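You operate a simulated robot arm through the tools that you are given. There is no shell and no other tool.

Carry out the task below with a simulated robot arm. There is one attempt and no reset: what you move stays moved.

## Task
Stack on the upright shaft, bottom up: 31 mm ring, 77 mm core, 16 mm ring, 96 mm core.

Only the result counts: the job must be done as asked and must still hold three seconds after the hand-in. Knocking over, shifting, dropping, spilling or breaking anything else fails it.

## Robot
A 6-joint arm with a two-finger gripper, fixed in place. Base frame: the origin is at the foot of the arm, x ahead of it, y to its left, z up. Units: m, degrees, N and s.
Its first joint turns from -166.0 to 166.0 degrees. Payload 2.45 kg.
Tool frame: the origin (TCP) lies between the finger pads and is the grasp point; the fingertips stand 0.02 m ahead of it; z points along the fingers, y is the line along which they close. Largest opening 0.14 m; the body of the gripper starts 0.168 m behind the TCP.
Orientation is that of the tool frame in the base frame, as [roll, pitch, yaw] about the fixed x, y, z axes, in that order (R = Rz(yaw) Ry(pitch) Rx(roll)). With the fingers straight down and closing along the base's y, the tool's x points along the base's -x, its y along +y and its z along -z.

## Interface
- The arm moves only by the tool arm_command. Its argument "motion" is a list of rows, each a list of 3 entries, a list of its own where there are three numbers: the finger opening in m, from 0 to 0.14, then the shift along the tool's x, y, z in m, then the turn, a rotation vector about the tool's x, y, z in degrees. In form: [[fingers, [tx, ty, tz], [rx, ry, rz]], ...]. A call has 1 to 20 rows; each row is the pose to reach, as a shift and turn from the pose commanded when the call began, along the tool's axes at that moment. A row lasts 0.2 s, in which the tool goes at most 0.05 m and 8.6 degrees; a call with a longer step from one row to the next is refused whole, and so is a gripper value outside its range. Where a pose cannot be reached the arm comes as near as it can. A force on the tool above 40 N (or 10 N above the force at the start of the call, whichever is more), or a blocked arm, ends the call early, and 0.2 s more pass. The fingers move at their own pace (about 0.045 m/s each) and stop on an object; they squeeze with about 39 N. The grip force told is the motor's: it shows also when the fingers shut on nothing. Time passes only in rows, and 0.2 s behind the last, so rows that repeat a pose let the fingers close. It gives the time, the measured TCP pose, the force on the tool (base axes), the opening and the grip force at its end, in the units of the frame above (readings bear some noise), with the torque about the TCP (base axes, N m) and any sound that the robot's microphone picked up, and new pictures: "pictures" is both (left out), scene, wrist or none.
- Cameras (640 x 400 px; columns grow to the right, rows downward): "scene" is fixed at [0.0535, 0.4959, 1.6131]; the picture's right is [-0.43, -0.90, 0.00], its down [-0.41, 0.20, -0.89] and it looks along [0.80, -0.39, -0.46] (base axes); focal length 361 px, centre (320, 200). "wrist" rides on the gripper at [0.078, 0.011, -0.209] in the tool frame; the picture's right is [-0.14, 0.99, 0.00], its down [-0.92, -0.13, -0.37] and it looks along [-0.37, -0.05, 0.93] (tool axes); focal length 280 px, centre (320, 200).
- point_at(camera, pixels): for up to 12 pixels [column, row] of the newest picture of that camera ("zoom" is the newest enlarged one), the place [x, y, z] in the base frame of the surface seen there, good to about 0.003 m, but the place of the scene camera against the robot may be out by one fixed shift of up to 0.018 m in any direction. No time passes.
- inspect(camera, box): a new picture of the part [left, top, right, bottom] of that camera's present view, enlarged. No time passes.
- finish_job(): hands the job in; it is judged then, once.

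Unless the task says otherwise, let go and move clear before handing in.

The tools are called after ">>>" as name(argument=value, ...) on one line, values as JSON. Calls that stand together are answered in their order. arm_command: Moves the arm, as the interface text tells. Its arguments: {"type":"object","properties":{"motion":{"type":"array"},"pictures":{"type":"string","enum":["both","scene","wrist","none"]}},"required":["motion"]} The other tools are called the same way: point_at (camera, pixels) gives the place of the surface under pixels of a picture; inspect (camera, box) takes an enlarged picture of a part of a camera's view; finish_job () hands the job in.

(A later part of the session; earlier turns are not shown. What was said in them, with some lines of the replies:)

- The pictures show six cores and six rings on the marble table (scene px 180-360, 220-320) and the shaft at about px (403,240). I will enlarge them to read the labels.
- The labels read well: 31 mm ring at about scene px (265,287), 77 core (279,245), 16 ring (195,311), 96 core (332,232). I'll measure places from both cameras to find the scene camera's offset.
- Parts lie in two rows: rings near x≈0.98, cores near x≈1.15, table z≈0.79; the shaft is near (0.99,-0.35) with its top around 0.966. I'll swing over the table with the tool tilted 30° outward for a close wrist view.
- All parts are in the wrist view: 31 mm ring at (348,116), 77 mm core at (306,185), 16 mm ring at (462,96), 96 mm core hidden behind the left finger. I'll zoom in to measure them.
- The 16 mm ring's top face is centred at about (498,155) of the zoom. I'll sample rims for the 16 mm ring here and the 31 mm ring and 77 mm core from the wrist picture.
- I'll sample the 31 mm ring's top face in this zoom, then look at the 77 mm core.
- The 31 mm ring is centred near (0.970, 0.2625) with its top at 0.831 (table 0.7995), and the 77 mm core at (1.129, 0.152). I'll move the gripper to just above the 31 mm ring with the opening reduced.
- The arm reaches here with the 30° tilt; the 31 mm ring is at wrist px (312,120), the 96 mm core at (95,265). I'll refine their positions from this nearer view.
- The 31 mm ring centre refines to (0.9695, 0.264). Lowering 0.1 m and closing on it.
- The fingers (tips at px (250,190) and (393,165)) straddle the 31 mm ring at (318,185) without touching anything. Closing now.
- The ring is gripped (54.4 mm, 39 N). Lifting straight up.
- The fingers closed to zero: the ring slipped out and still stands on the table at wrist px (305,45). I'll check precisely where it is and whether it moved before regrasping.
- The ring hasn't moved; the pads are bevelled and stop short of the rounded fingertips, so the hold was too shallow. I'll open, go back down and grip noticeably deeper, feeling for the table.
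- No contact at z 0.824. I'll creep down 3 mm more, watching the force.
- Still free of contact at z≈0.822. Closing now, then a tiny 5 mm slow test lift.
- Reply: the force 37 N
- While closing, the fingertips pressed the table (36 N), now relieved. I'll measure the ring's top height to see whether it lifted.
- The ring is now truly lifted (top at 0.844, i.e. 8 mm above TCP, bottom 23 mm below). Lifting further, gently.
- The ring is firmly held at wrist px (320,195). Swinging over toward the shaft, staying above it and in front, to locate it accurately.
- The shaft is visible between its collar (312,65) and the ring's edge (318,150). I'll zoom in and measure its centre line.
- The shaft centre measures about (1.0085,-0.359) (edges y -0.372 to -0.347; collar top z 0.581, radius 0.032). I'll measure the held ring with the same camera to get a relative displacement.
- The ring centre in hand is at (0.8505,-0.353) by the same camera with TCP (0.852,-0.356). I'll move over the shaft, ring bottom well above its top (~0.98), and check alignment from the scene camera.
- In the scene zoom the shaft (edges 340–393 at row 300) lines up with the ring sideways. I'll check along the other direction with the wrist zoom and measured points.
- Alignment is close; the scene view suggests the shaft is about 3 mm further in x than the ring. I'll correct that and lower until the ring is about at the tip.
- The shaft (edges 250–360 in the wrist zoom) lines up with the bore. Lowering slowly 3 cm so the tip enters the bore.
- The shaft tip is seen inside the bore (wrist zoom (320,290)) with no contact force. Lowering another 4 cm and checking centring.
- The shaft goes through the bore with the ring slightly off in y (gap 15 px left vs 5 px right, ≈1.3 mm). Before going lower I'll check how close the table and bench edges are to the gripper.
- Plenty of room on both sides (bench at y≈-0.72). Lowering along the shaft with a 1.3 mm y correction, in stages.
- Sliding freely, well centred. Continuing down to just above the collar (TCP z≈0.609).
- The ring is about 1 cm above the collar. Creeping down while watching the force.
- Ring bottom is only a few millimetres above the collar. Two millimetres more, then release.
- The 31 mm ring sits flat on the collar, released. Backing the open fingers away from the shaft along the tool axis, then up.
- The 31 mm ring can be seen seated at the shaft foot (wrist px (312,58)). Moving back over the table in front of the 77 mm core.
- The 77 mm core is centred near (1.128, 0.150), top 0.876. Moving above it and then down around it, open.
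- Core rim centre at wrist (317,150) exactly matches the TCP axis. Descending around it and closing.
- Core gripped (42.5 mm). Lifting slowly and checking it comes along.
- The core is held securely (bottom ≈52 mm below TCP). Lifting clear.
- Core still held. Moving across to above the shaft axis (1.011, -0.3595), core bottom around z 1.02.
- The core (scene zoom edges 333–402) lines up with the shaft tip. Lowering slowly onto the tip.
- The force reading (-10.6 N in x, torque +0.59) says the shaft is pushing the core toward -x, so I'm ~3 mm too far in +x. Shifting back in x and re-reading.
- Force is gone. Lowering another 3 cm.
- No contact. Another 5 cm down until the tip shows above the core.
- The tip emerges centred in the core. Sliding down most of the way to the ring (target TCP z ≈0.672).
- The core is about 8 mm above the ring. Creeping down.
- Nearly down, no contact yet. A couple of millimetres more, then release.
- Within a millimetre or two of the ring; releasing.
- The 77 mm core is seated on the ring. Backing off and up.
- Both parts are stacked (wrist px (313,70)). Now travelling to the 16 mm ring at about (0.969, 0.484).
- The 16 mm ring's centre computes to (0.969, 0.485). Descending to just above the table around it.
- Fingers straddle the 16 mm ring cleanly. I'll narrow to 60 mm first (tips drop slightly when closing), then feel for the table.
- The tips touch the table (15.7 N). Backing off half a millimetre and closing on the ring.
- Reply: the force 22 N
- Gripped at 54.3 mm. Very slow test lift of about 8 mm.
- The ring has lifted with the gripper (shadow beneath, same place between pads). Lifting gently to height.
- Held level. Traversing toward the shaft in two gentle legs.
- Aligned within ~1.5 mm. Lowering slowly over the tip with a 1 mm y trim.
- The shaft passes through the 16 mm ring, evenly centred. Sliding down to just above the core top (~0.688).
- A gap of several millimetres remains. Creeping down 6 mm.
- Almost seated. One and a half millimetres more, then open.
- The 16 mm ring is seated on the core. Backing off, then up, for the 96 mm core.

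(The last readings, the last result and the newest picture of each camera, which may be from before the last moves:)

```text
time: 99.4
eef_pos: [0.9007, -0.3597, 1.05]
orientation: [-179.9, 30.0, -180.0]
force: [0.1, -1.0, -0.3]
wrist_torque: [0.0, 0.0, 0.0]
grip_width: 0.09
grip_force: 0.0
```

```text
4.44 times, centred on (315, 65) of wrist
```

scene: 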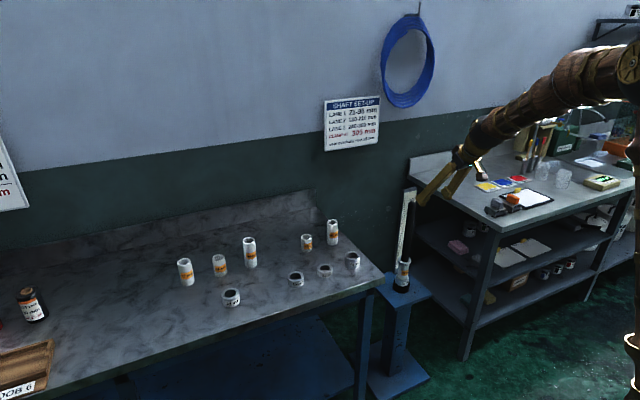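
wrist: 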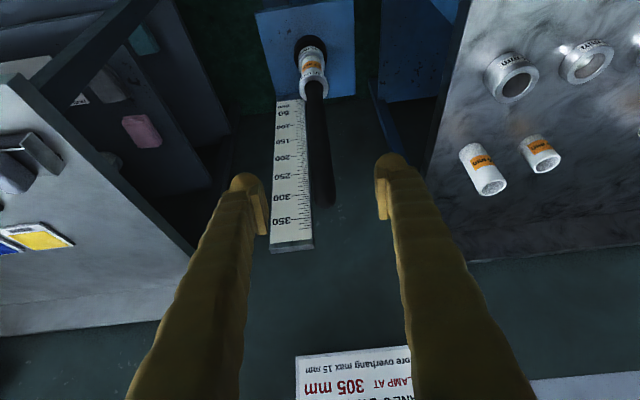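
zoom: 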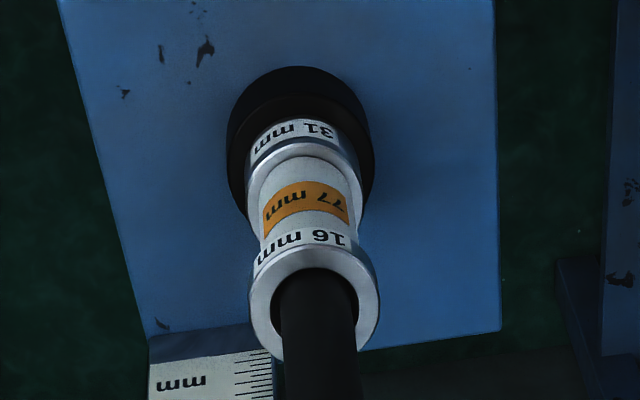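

Stack so far reads 31–77–16, all seated. Going to the 96 mm core.

>>> arm_command(motion=[[0.08, [-0.005, 0.0142, 0.0041], [0, 0, 0]], [0.08, [-0.0178, 0.0497, 0.0143], [0, 0, 0]], [0.08, [-0.0305, 0.0852, 0.0245], [0, 0, 0]], [0.08, [-0.0432, 0.1207, 0.0348], [0, 0, 0]], [0.08, [-0.0559, 0.1562, 0.045], [0, 0, 0]], [0.08, [-0.0686, 0.1917, 0.0552], [0, 0, 0]], [0.08, [-0.0814, 0.2272, 0.0654], [0, 0, 0]], [0.08, [-0.0941, 0.2627, 0.0757], [0, 0, 0]], [0.08, [-0.1017, 0.284, 0.0818], [0, 0, 0]], [0.08, [-0.1017, 0.284, 0.0818], [0, 0, 0]]])

>>> inspect(camera="wrist", box=[240, 80, 400, 200])

```text
time: 101.6
eef_pos: [1.0278, -0.0745, 1.0304]
orientation: [180.0, 29.9, -179.9]
force: [0.6, 0.2, -0.1]
wrist_torque: [-0.02, 0.01, -0.04]
grip_width: 0.0799
grip_force: 0.0
```

scene: 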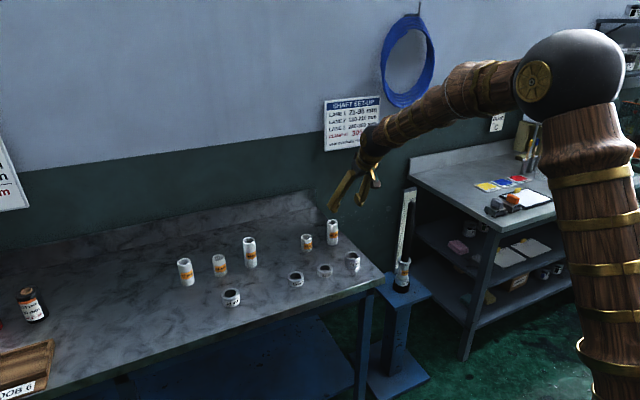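
wrist: 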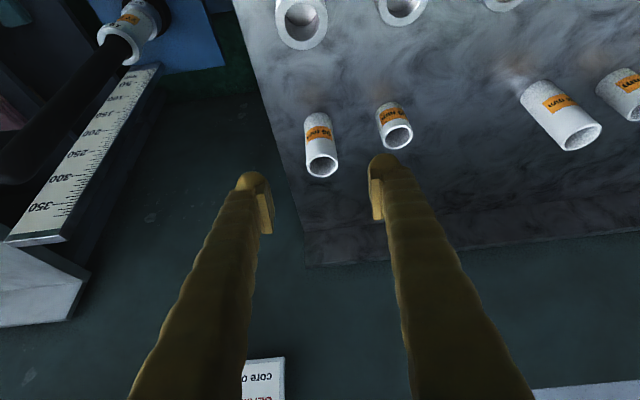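

```text
3.33 times, centred on (320, 140) of wrist
```

zoom: 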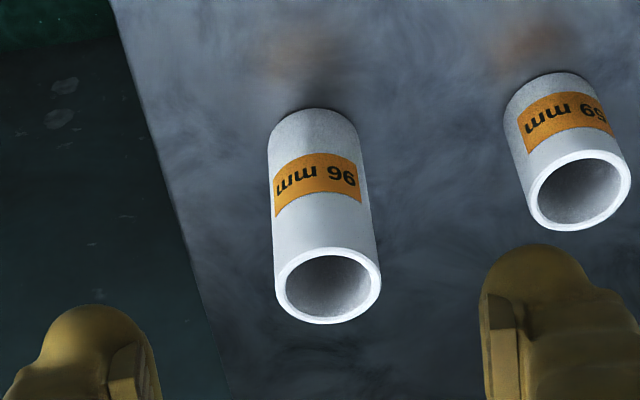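

The 96 mm core's rim centre at wrist (322,165) computes to (1.129,-0.074). Moving above it, then down around it.

>>> arm_command(motion=[[0.08, [-0.0113, 0.0005, 0.031], [0, 0, 0]], [0.08, [-0.0225, 0.0005, 0.0621], [0, 0, 0]], [0.08, [-0.0338, 0.0005, 0.0931], [0, 0, 0]], [0.08, [-0.045, 0.0005, 0.1241], [0, 0, 0]], [0.08, [-0.045, 0.0005, 0.1241], [0, 0, 0]]], pictures="wrist")

>>> inspect(camera="wrist", box=[240, 100, 400, 220])

```text
time: 102.8
eef_pos: [1.1299, -0.0741, 0.9466]
orientation: [179.9, 29.9, -180.0]
force: [0.4, -0.4, 0.0]
wrist_torque: [0.0, -0.03, 0.02]
grip_width: 0.0797
grip_force: 0.0
```

wrist: 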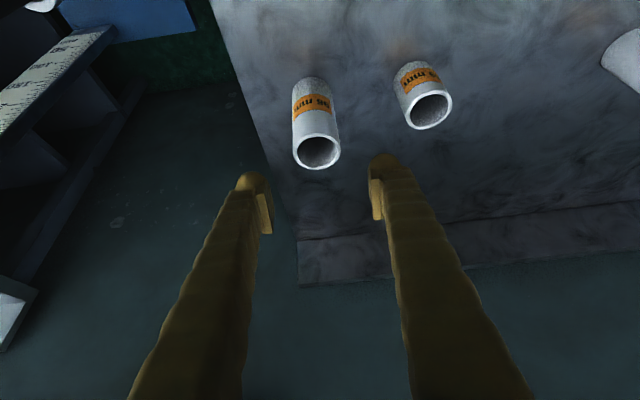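

```text
3.33 times, centred on (320, 160) of wrist
```

zoom: 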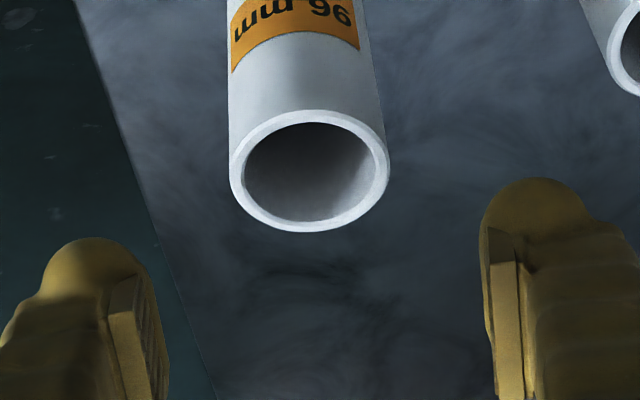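

Well aligned. Descending to mid-upper height and closing.

>>> arm_command(motion=[[0.08, [0.0108, 0, 0.0187], [0, 0, 0]], [0.08, [0.0217, 0, 0.0375], [0, 0, 0]], [0.08, [0.0325, 0, 0.0562], [0, 0, 0]], [0.08, [0.0433, 0, 0.0749], [0, 0, 0]], [0.08, [0.0433, 0, 0.0749], [0, 0, 0]], [0.0, [0.0433, 0, 0.0749], [0, 0, 0]], [0.0, [0.0433, 0, 0.0749], [0, 0, 0]], [0.0, [0.0433, 0, 0.0749], [0, 0, 0]], [0.0, [0.0433, 0, 0.0749], [0, 0, 0]], [0.0, [0.0433, 0, 0.0749], [0, 0, 0]], [0.0, [0.0433, 0, 0.0749], [0, 0, 0]]])

>>> inspect(camera="wrist", box=[240, 130, 400, 250])

```text
time: 105.2
eef_pos: [1.1304, -0.075, 0.8589]
orientation: [-179.9, 30.1, 179.9]
force: [0.2, -0.7, 0.0]
wrist_torque: [0.02, -0.01, 0.03]
grip_width: 0.0428
grip_force: 39.3
```

scene: 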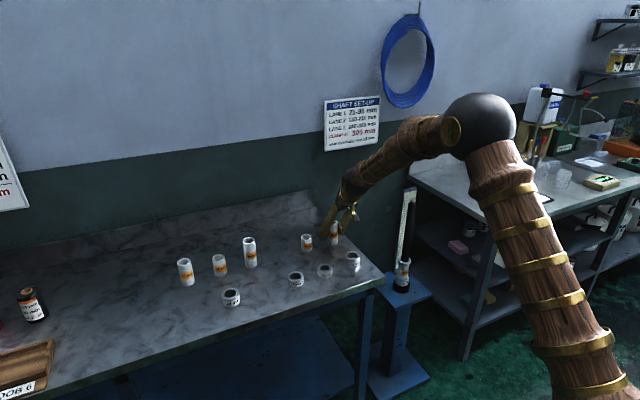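
wrist: 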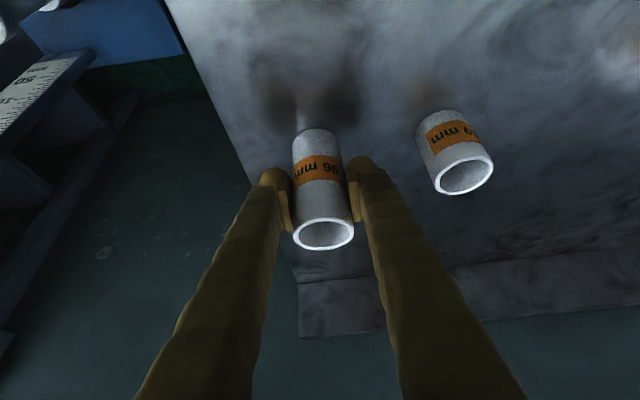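

```text
3.33 times, centred on (320, 190) of wrist
```

zoom: 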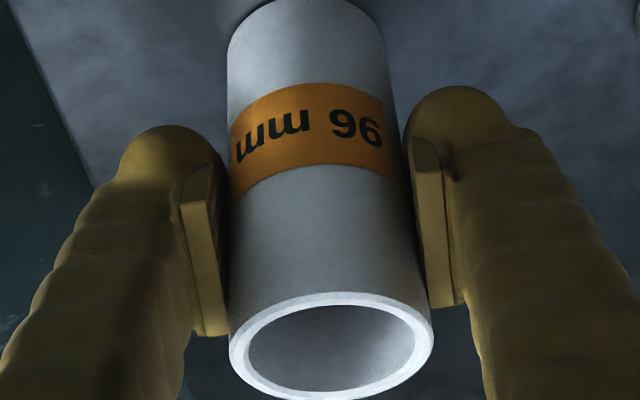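

The 96 mm core is gripped. Lifting slowly, first millimetres very gently.

>>> arm_command(motion=[[0.0, [-0.001, 0, -0.0017], [0, 0, 0]], [0.0, [-0.002, 0, -0.0035], [0, 0, 0]], [0.0, [-0.004, 0, -0.0069], [0, 0, 0]], [0.0, [-0.007, 0, -0.0121], [0, 0, 0]], [0.0, [-0.012, 0, -0.0208], [0, 0, 0]], [0.0, [-0.019, 0, -0.0329], [0, 0, 0]], [0.0, [-0.028, 0, -0.0485], [0, 0, 0]], [0.0, [-0.038, 0, -0.0658], [0, 0, 0]], [0.0, [-0.048, 0, -0.0831], [0, 0, 0]], [0.0, [-0.058, 0, -0.1005], [0, 0, 0]], [0.0, [-0.068, 0, -0.1178], [0, 0, 0]], [0.0, [-0.078, 0, -0.1351], [0, 0, 0]], [0.0, [-0.088, 0, -0.1524], [0, 0, 0]], [0.0, [-0.098, 0, -0.1697], [0, 0, 0]], [0.0, [-0.107, 0, -0.1853], [0, 0, 0]], [0.0, [-0.113, 0, -0.1957], [0, 0, 0]], [0.0, [-0.116, 0, -0.2009], [0, 0, 0]], [0.0, [-0.116, 0, -0.2009], [0, 0, 0]]])

>>> inspect(camera="wrist", box=[240, 130, 400, 250])

```text
time: 109.0
eef_pos: [1.129, -0.0761, 1.0908]
orientation: [-180.0, 30.0, -180.0]
force: [-0.4, -0.3, -0.4]
wrist_torque: [0.01, -0.03, -0.05]
grip_width: 0.0426
grip_force: 39.1
```

scene: 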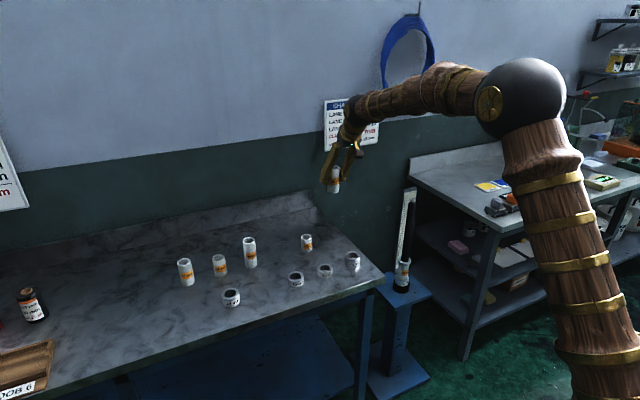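
wrist: 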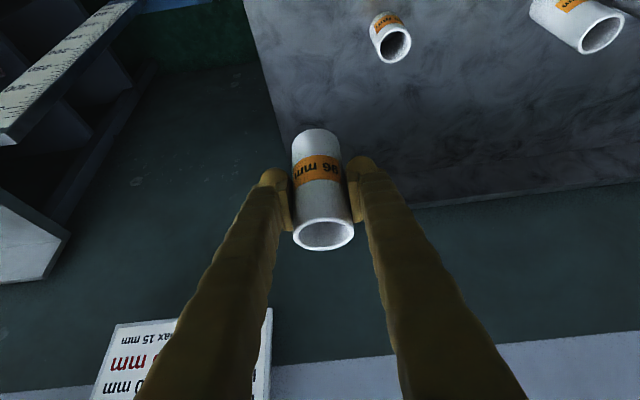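

```text
3.33 times, centred on (320, 190) of wrist
```

zoom: 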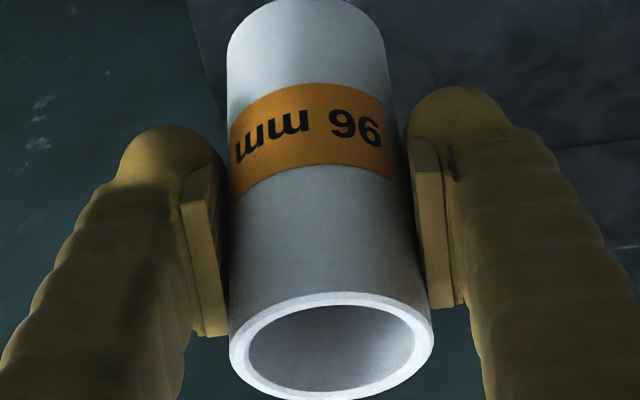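

Held firmly. Moving to above the shaft axis (1.0085,-0.3595).

>>> arm_command(motion=[[0.0, [0.0032, -0.0085, -0.0017], [0, 0, 0]], [0.0, [0.0097, -0.0255, -0.005], [0, 0, 0]], [0.0, [0.0193, -0.051, -0.0099], [0, 0, 0]], [0.0, [0.0311, -0.0822, -0.016], [0, 0, 0]], [0.0, [0.044, -0.1162, -0.0226], [0, 0, 0]], [0.0, [0.0569, -0.1502, -0.0292], [0, 0, 0]], [0.0, [0.0698, -0.1842, -0.0358], [0, 0, 0]], [0.0, [0.0827, -0.2182, -0.0424], [0, 0, 0]], [0.0, [0.0934, -0.2466, -0.0479], [0, 0, 0]], [0.0, [0.101, -0.2664, -0.0518], [0, 0, 0]], [0.0, [0.1053, -0.2777, -0.054], [0, 0, 0]], [0.0, [0.1074, -0.2834, -0.0551], [0, 0, 0]], [0.0, [0.1074, -0.2834, -0.0551], [0, 0, 0]]])

>>> inspect(camera="wrist", box=[270, 80, 370, 260])

>>> inspect(camera="scene", box=[375, 150, 435, 220])

```text
time: 111.8
eef_pos: [1.0095, -0.3576, 1.0846]
orientation: [-180.0, 30.0, 180.0]
force: [-0.2, 0.1, 0.5]
wrist_torque: [0.01, 0.01, 0.04]
grip_width: 0.0428
grip_force: 38.9
```

scene: 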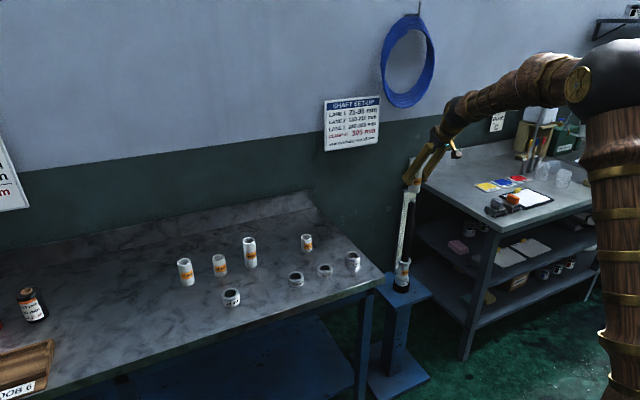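
wrist: 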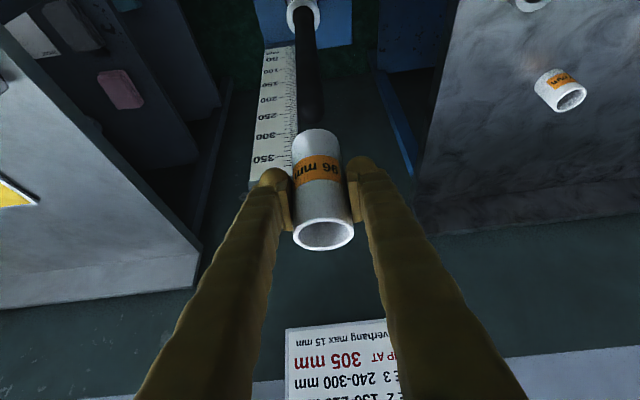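

```text
2.22 times, centred on (320, 170) of wrist
```

zoom: 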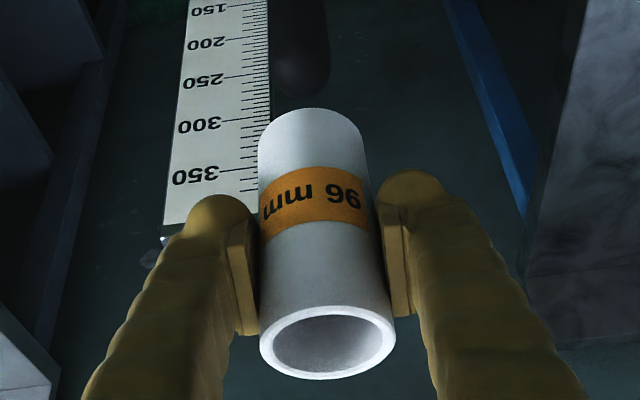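

```text
5.71 times, centred on (405, 185) of scene
```

zoom: 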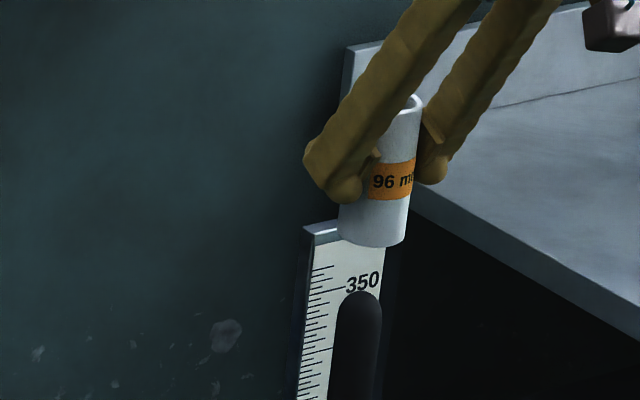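

Close alignment; trimming 1 mm in y and x, and lowering onto the tip.

>>> arm_command(motion=[[0.0, [0.006, -0.0005, 0.009], [0, 0, 0]], [0.0, [0.012, -0.001, 0.0195], [0, 0, 0]], [0.0, [0.016, -0.0012, 0.0264], [0, 0, 0]], [0.0, [0.02, -0.0012, 0.0333], [0, 0, 0]], [0.0, [0.024, -0.0012, 0.0403], [0, 0, 0]], [0.0, [0.028, -0.0012, 0.0472], [0, 0, 0]], [0.0, [0.032, -0.0012, 0.0541], [0, 0, 0]], [0.0, [0.032, -0.0012, 0.0541], [0, 0, 0]]])

>>> inspect(camera="scene", box=[375, 160, 435, 230])

```text
time: 113.6
eef_pos: [1.0081, -0.3591, 1.0202]
orientation: [180.0, 30.0, 180.0]
force: [-0.5, 0.3, -0.3]
wrist_torque: [0.01, -0.03, -0.03]
grip_width: 0.0426
grip_force: 38.9
```

scene: 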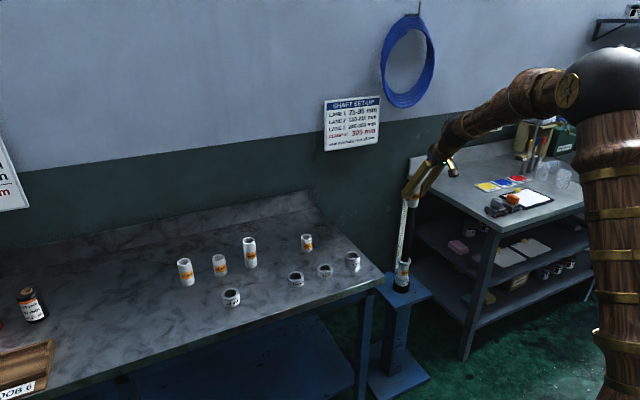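
wrist: 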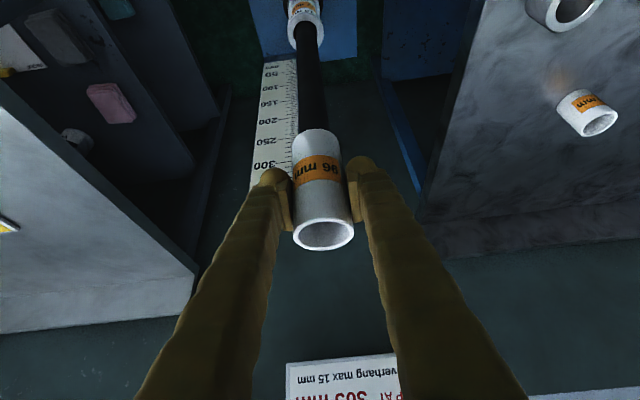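

```text
5.71 times, centred on (405, 195) of scene
```

zoom: 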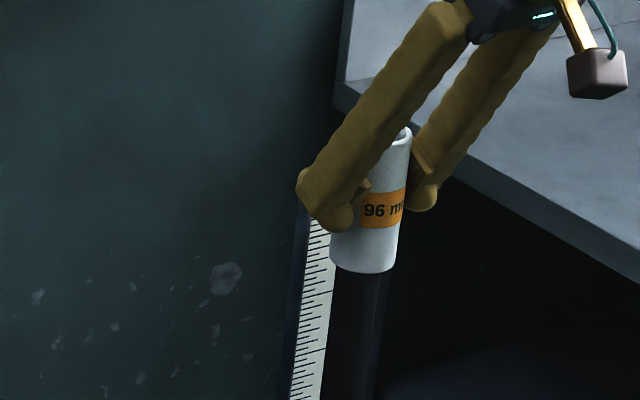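

The tip is inside the core with no contact force. Continuing down 5 cm, carefully.

>>> arm_command(motion=[[0.0, [0.004, 0, 0.0069], [0, 0, 0]], [0.0, [0.008, 0, 0.0139], [0, 0, 0]], [0.0, [0.012, 0, 0.0208], [0, 0, 0]], [0.0, [0.016, 0, 0.0277], [0, 0, 0]], [0.0, [0.02, 0, 0.0346], [0, 0, 0]], [0.0, [0.025, 0, 0.0433], [0, 0, 0]], [0.0, [0.025, 0, 0.0433], [0, 0, 0]]], pictures="wrist")

```text
time: 115.2
eef_pos: [1.0081, -0.3593, 0.9714]
orientation: [179.9, 29.9, -180.0]
force: [-0.1, 0.3, -1.4]
wrist_torque: [-0.02, 0.01, -0.04]
grip_width: 0.0424
grip_force: 38.9
```

wrist: 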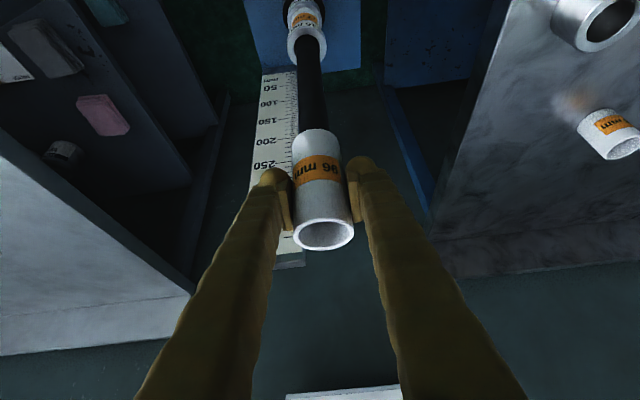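

No contact. Sliding down to about 8 mm above the 16 mm ring (TCP z≈0.773).

>>> arm_command(motion=[[0.0, [0.004, 0, 0.0069], [0, 0, 0]], [0.0, [0.0115, 0, 0.0199], [0, 0, 0]], [0.0, [0.0215, 0, 0.0372], [0, 0, 0]], [0.0, [0.0315, 0, 0.0546], [0, 0, 0]], [0.0, [0.0415, 0, 0.0719], [0, 0, 0]], [0.0, [0.0515, 0, 0.0892], [0, 0, 0]], [0.0, [0.0615, 0, 0.1065], [0, 0, 0]], [0.0, [0.0715, 0, 0.1238], [0, 0, 0]], [0.0, [0.081, 0, 0.1403], [0, 0, 0]], [0.0, [0.089, 0, 0.1542], [0, 0, 0]], [0.0, [0.095, 0, 0.1645], [0, 0, 0]], [0.0, [0.0985, 0, 0.1706], [0, 0, 0]], [0.0, [0.0985, 0, 0.1706], [0, 0, 0]]], pictures="wrist")

>>> inspect(camera="wrist", box=[250, 90, 390, 260])

>>> inspect(camera="scene", box=[380, 220, 430, 290])

```text
time: 118.0
eef_pos: [1.0082, -0.3605, 0.7733]
orientation: [-179.9, 30.0, 180.0]
force: [-0.1, -0.4, -0.9]
wrist_torque: [-0.02, 0.04, -0.01]
grip_width: 0.0427
grip_force: 39.5
```

wrist: 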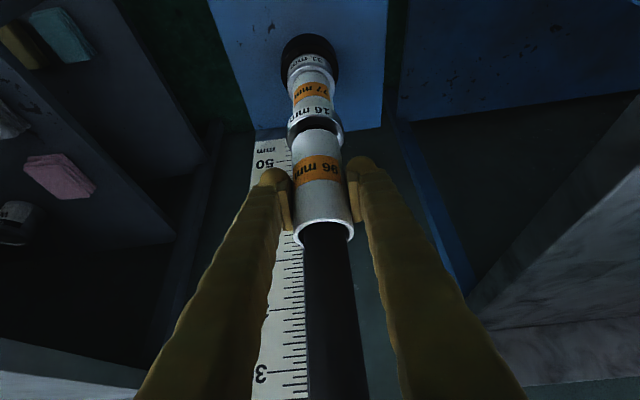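

```text
2.35 times, centred on (320, 175) of wrist
```

zoom: 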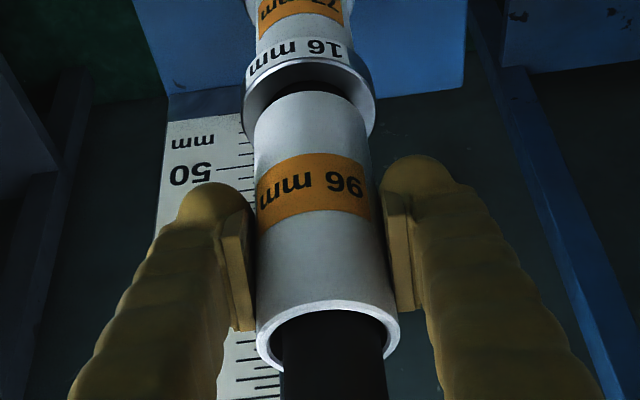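

```text
5.71 times, centred on (405, 255) of scene
```

zoom: 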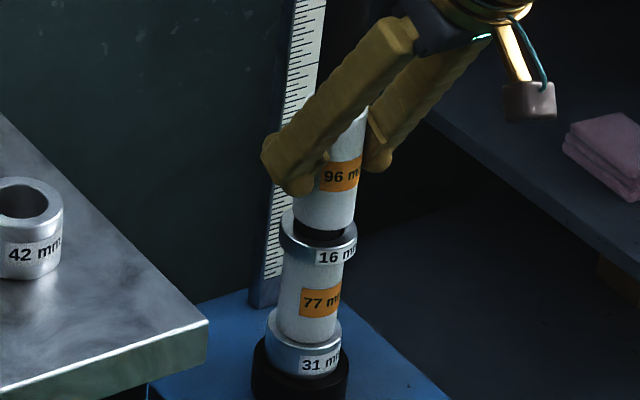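

Gap of roughly 8 mm to the 16 mm ring. Creeping down 6.5 mm.

>>> arm_command(motion=[[0.0, [0.00075, 0, 0.0013], [0, 0, 0]], [0.0, [0.0015, 0, 0.0026], [0, 0, 0]], [0.0, [0.00225, 0, 0.0039], [0, 0, 0]], [0.0, [0.003, 0, 0.0052], [0, 0, 0]], [0.0, [0.0034, 0, 0.0059], [0, 0, 0]], [0.0, [0.0034, 0, 0.0059], [0, 0, 0]]], pictures="none")

>>> inspect(camera="scene", box=[385, 235, 425, 275])

```text
time: 119.4
eef_pos: [1.0081, -0.3593, 0.7678]
orientation: [-180.0, 30.0, -180.0]
force: [1.4, 0.1, -1.1]
wrist_torque: [0.02, 0.0, -0.01]
grip_width: 0.043
grip_force: 38.9
```

```text
10.00 times, centred on (405, 255) of scene
```

zoom: 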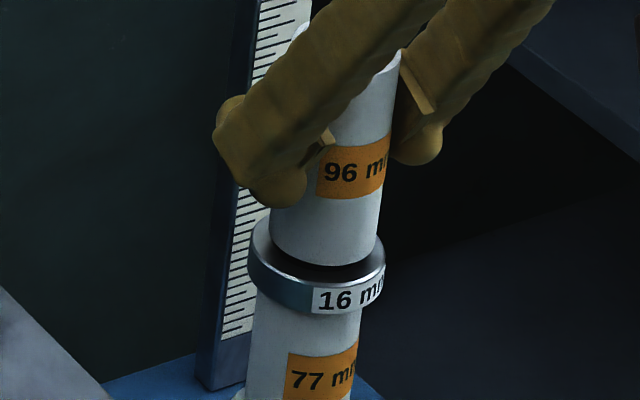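

Still a thin gap. Two more millimetres, then release.

>>> arm_command(motion=[[0.0, [0.0005, 0, 0.0009], [0, 0, 0]], [0.0, [0.001, 0, 0.0017], [0, 0, 0]], [0.0, [0.001, 0, 0.0017], [0, 0, 0]], [0.08, [0.001, 0, 0.0017], [0, 0, 0]], [0.08, [0.001, 0, 0.0017], [0, 0, 0]], [0.08, [0.001, 0, 0.0017], [0, 0, 0]], [0.08, [0.001, 0, 0.0017], [0, 0, 0]]], pictures="wrist")

>>> inspect(camera="scene", box=[385, 235, 425, 275])

>>> inspect(camera="wrist", box=[250, 90, 390, 260])

```text
time: 121.0
eef_pos: [1.0089, -0.3592, 0.7655]
orientation: [180.0, 30.0, -179.9]
force: [-0.3, -0.1, -0.8]
wrist_torque: [0.0, -0.01, -0.02]
grip_width: 0.08
grip_force: 0.1
```

wrist: 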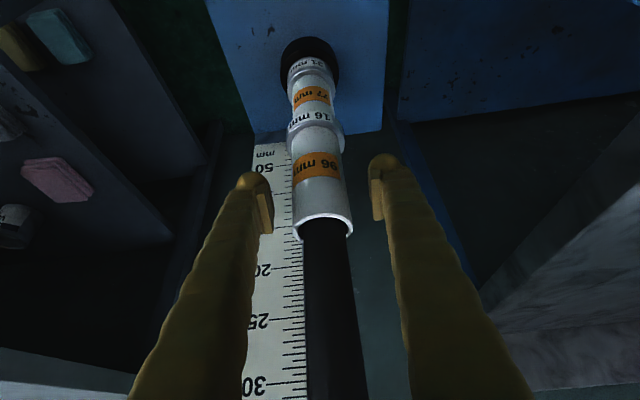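

```text
10.00 times, centred on (405, 255) of scene
```

zoom: 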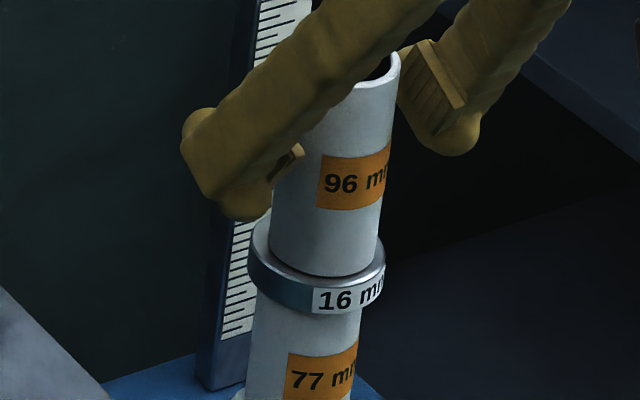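

```text
2.35 times, centred on (320, 175) of wrist
```

zoom: 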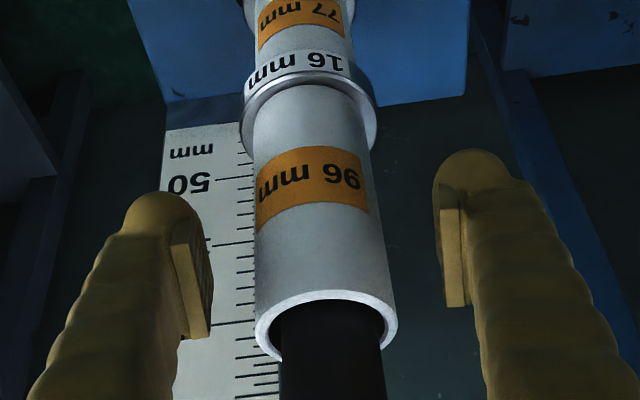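

The 96 mm core sits on the 16 mm ring. Backing clear and taking a final look.

>>> arm_command(motion=[[0.09, [0, 0, -0.02], [0, 0, 0]], [0.09, [0, 0, -0.06], [0, 0, 0]], [0.09, [0, 0, -0.105], [0, 0, 0]], [0.09, [0, 0, -0.15], [0, 0, 0]], [0.09, [-0.0049, 0, -0.1865], [0, 0, 0]], [0.09, [-0.0099, 0, -0.2231], [0, 0, 0]], [0.09, [-0.0148, 0, -0.2596], [0, 0, 0]], [0.09, [-0.0197, 0, -0.2961], [0, 0, 0]], [0.09, [-0.0247, 0, -0.3327], [0, 0, 0]], [0.09, [-0.0296, 0, -0.3692], [0, 0, 0]], [0.09, [-0.0296, 0, -0.3692], [0, 0, 0]]])

>>> inspect(camera="scene", box=[375, 190, 435, 310])

>>> inspect(camera="wrist", box=[260, 20, 370, 200])

>>> inspect(camera="scene", box=[160, 215, 370, 335])

```text
time: 123.4
eef_pos: [0.8505, -0.3602, 1.1014]
orientation: [-179.9, 30.0, -180.0]
force: [-0.2, 0.5, -0.5]
wrist_torque: [0.01, -0.02, 0.01]
grip_width: 0.0901
grip_force: 0.1
```

scene: 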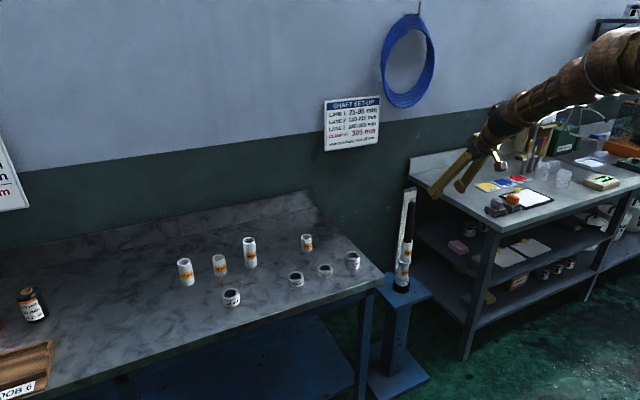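
wrist: 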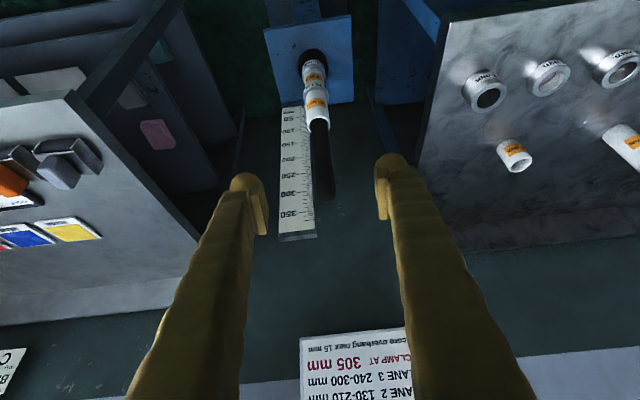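

```text
3.33 times, centred on (405, 250) of scene
```

zoom: 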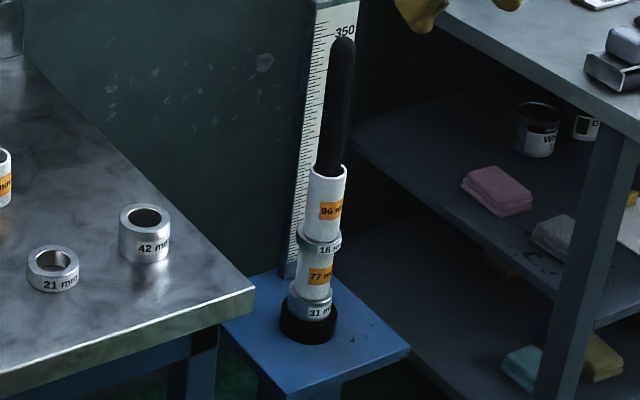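

```text
2.22 times, centred on (315, 110) of wrist
```

zoom: 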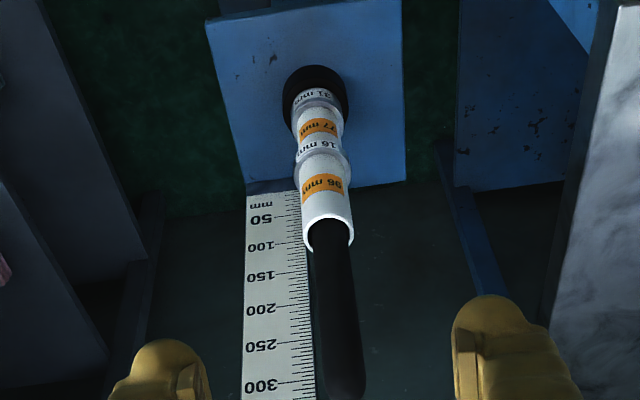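

```text
3.05 times, centred on (265, 275) of scene
```

zoom: 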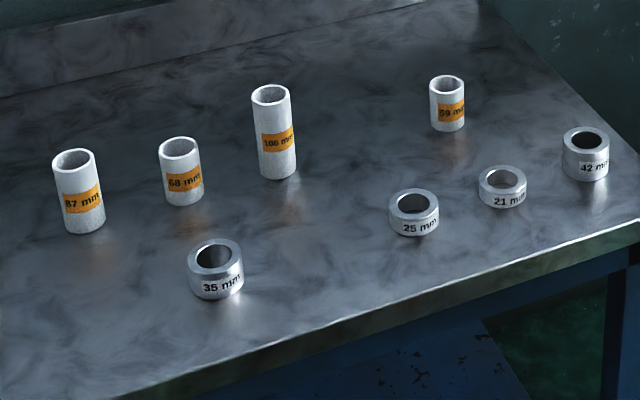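

The scene zoom shows the stack, bottom up: 31, 77, 16, 96. It stands straight on the shaft, the other parts haven't moved, and the gripper is clear, so I'm handing in.

>>> finish_job()

```text
The job is handed in.
```

The stack is on the shaft in the order you asked: 31 mm ring, 77 mm core, 16 mm ring, then 96 mm core on top. I've handed the job in, but no verdict has come back.

In the last pictures the stack stood straight, with each part resting on the one below. The other rings and cores stood undisturbed on the table. The gripper was open and well clear of the shaft.

- **31 mm ring:** it slipped out of the gripper on the first lift. It stayed where it stood on the table, and the second, deeper grip held.
- **77 mm core:** it pressed lightly against the shaft, about 10 N, while going over the tip. I moved it back about 3 mm and it slid down freely.
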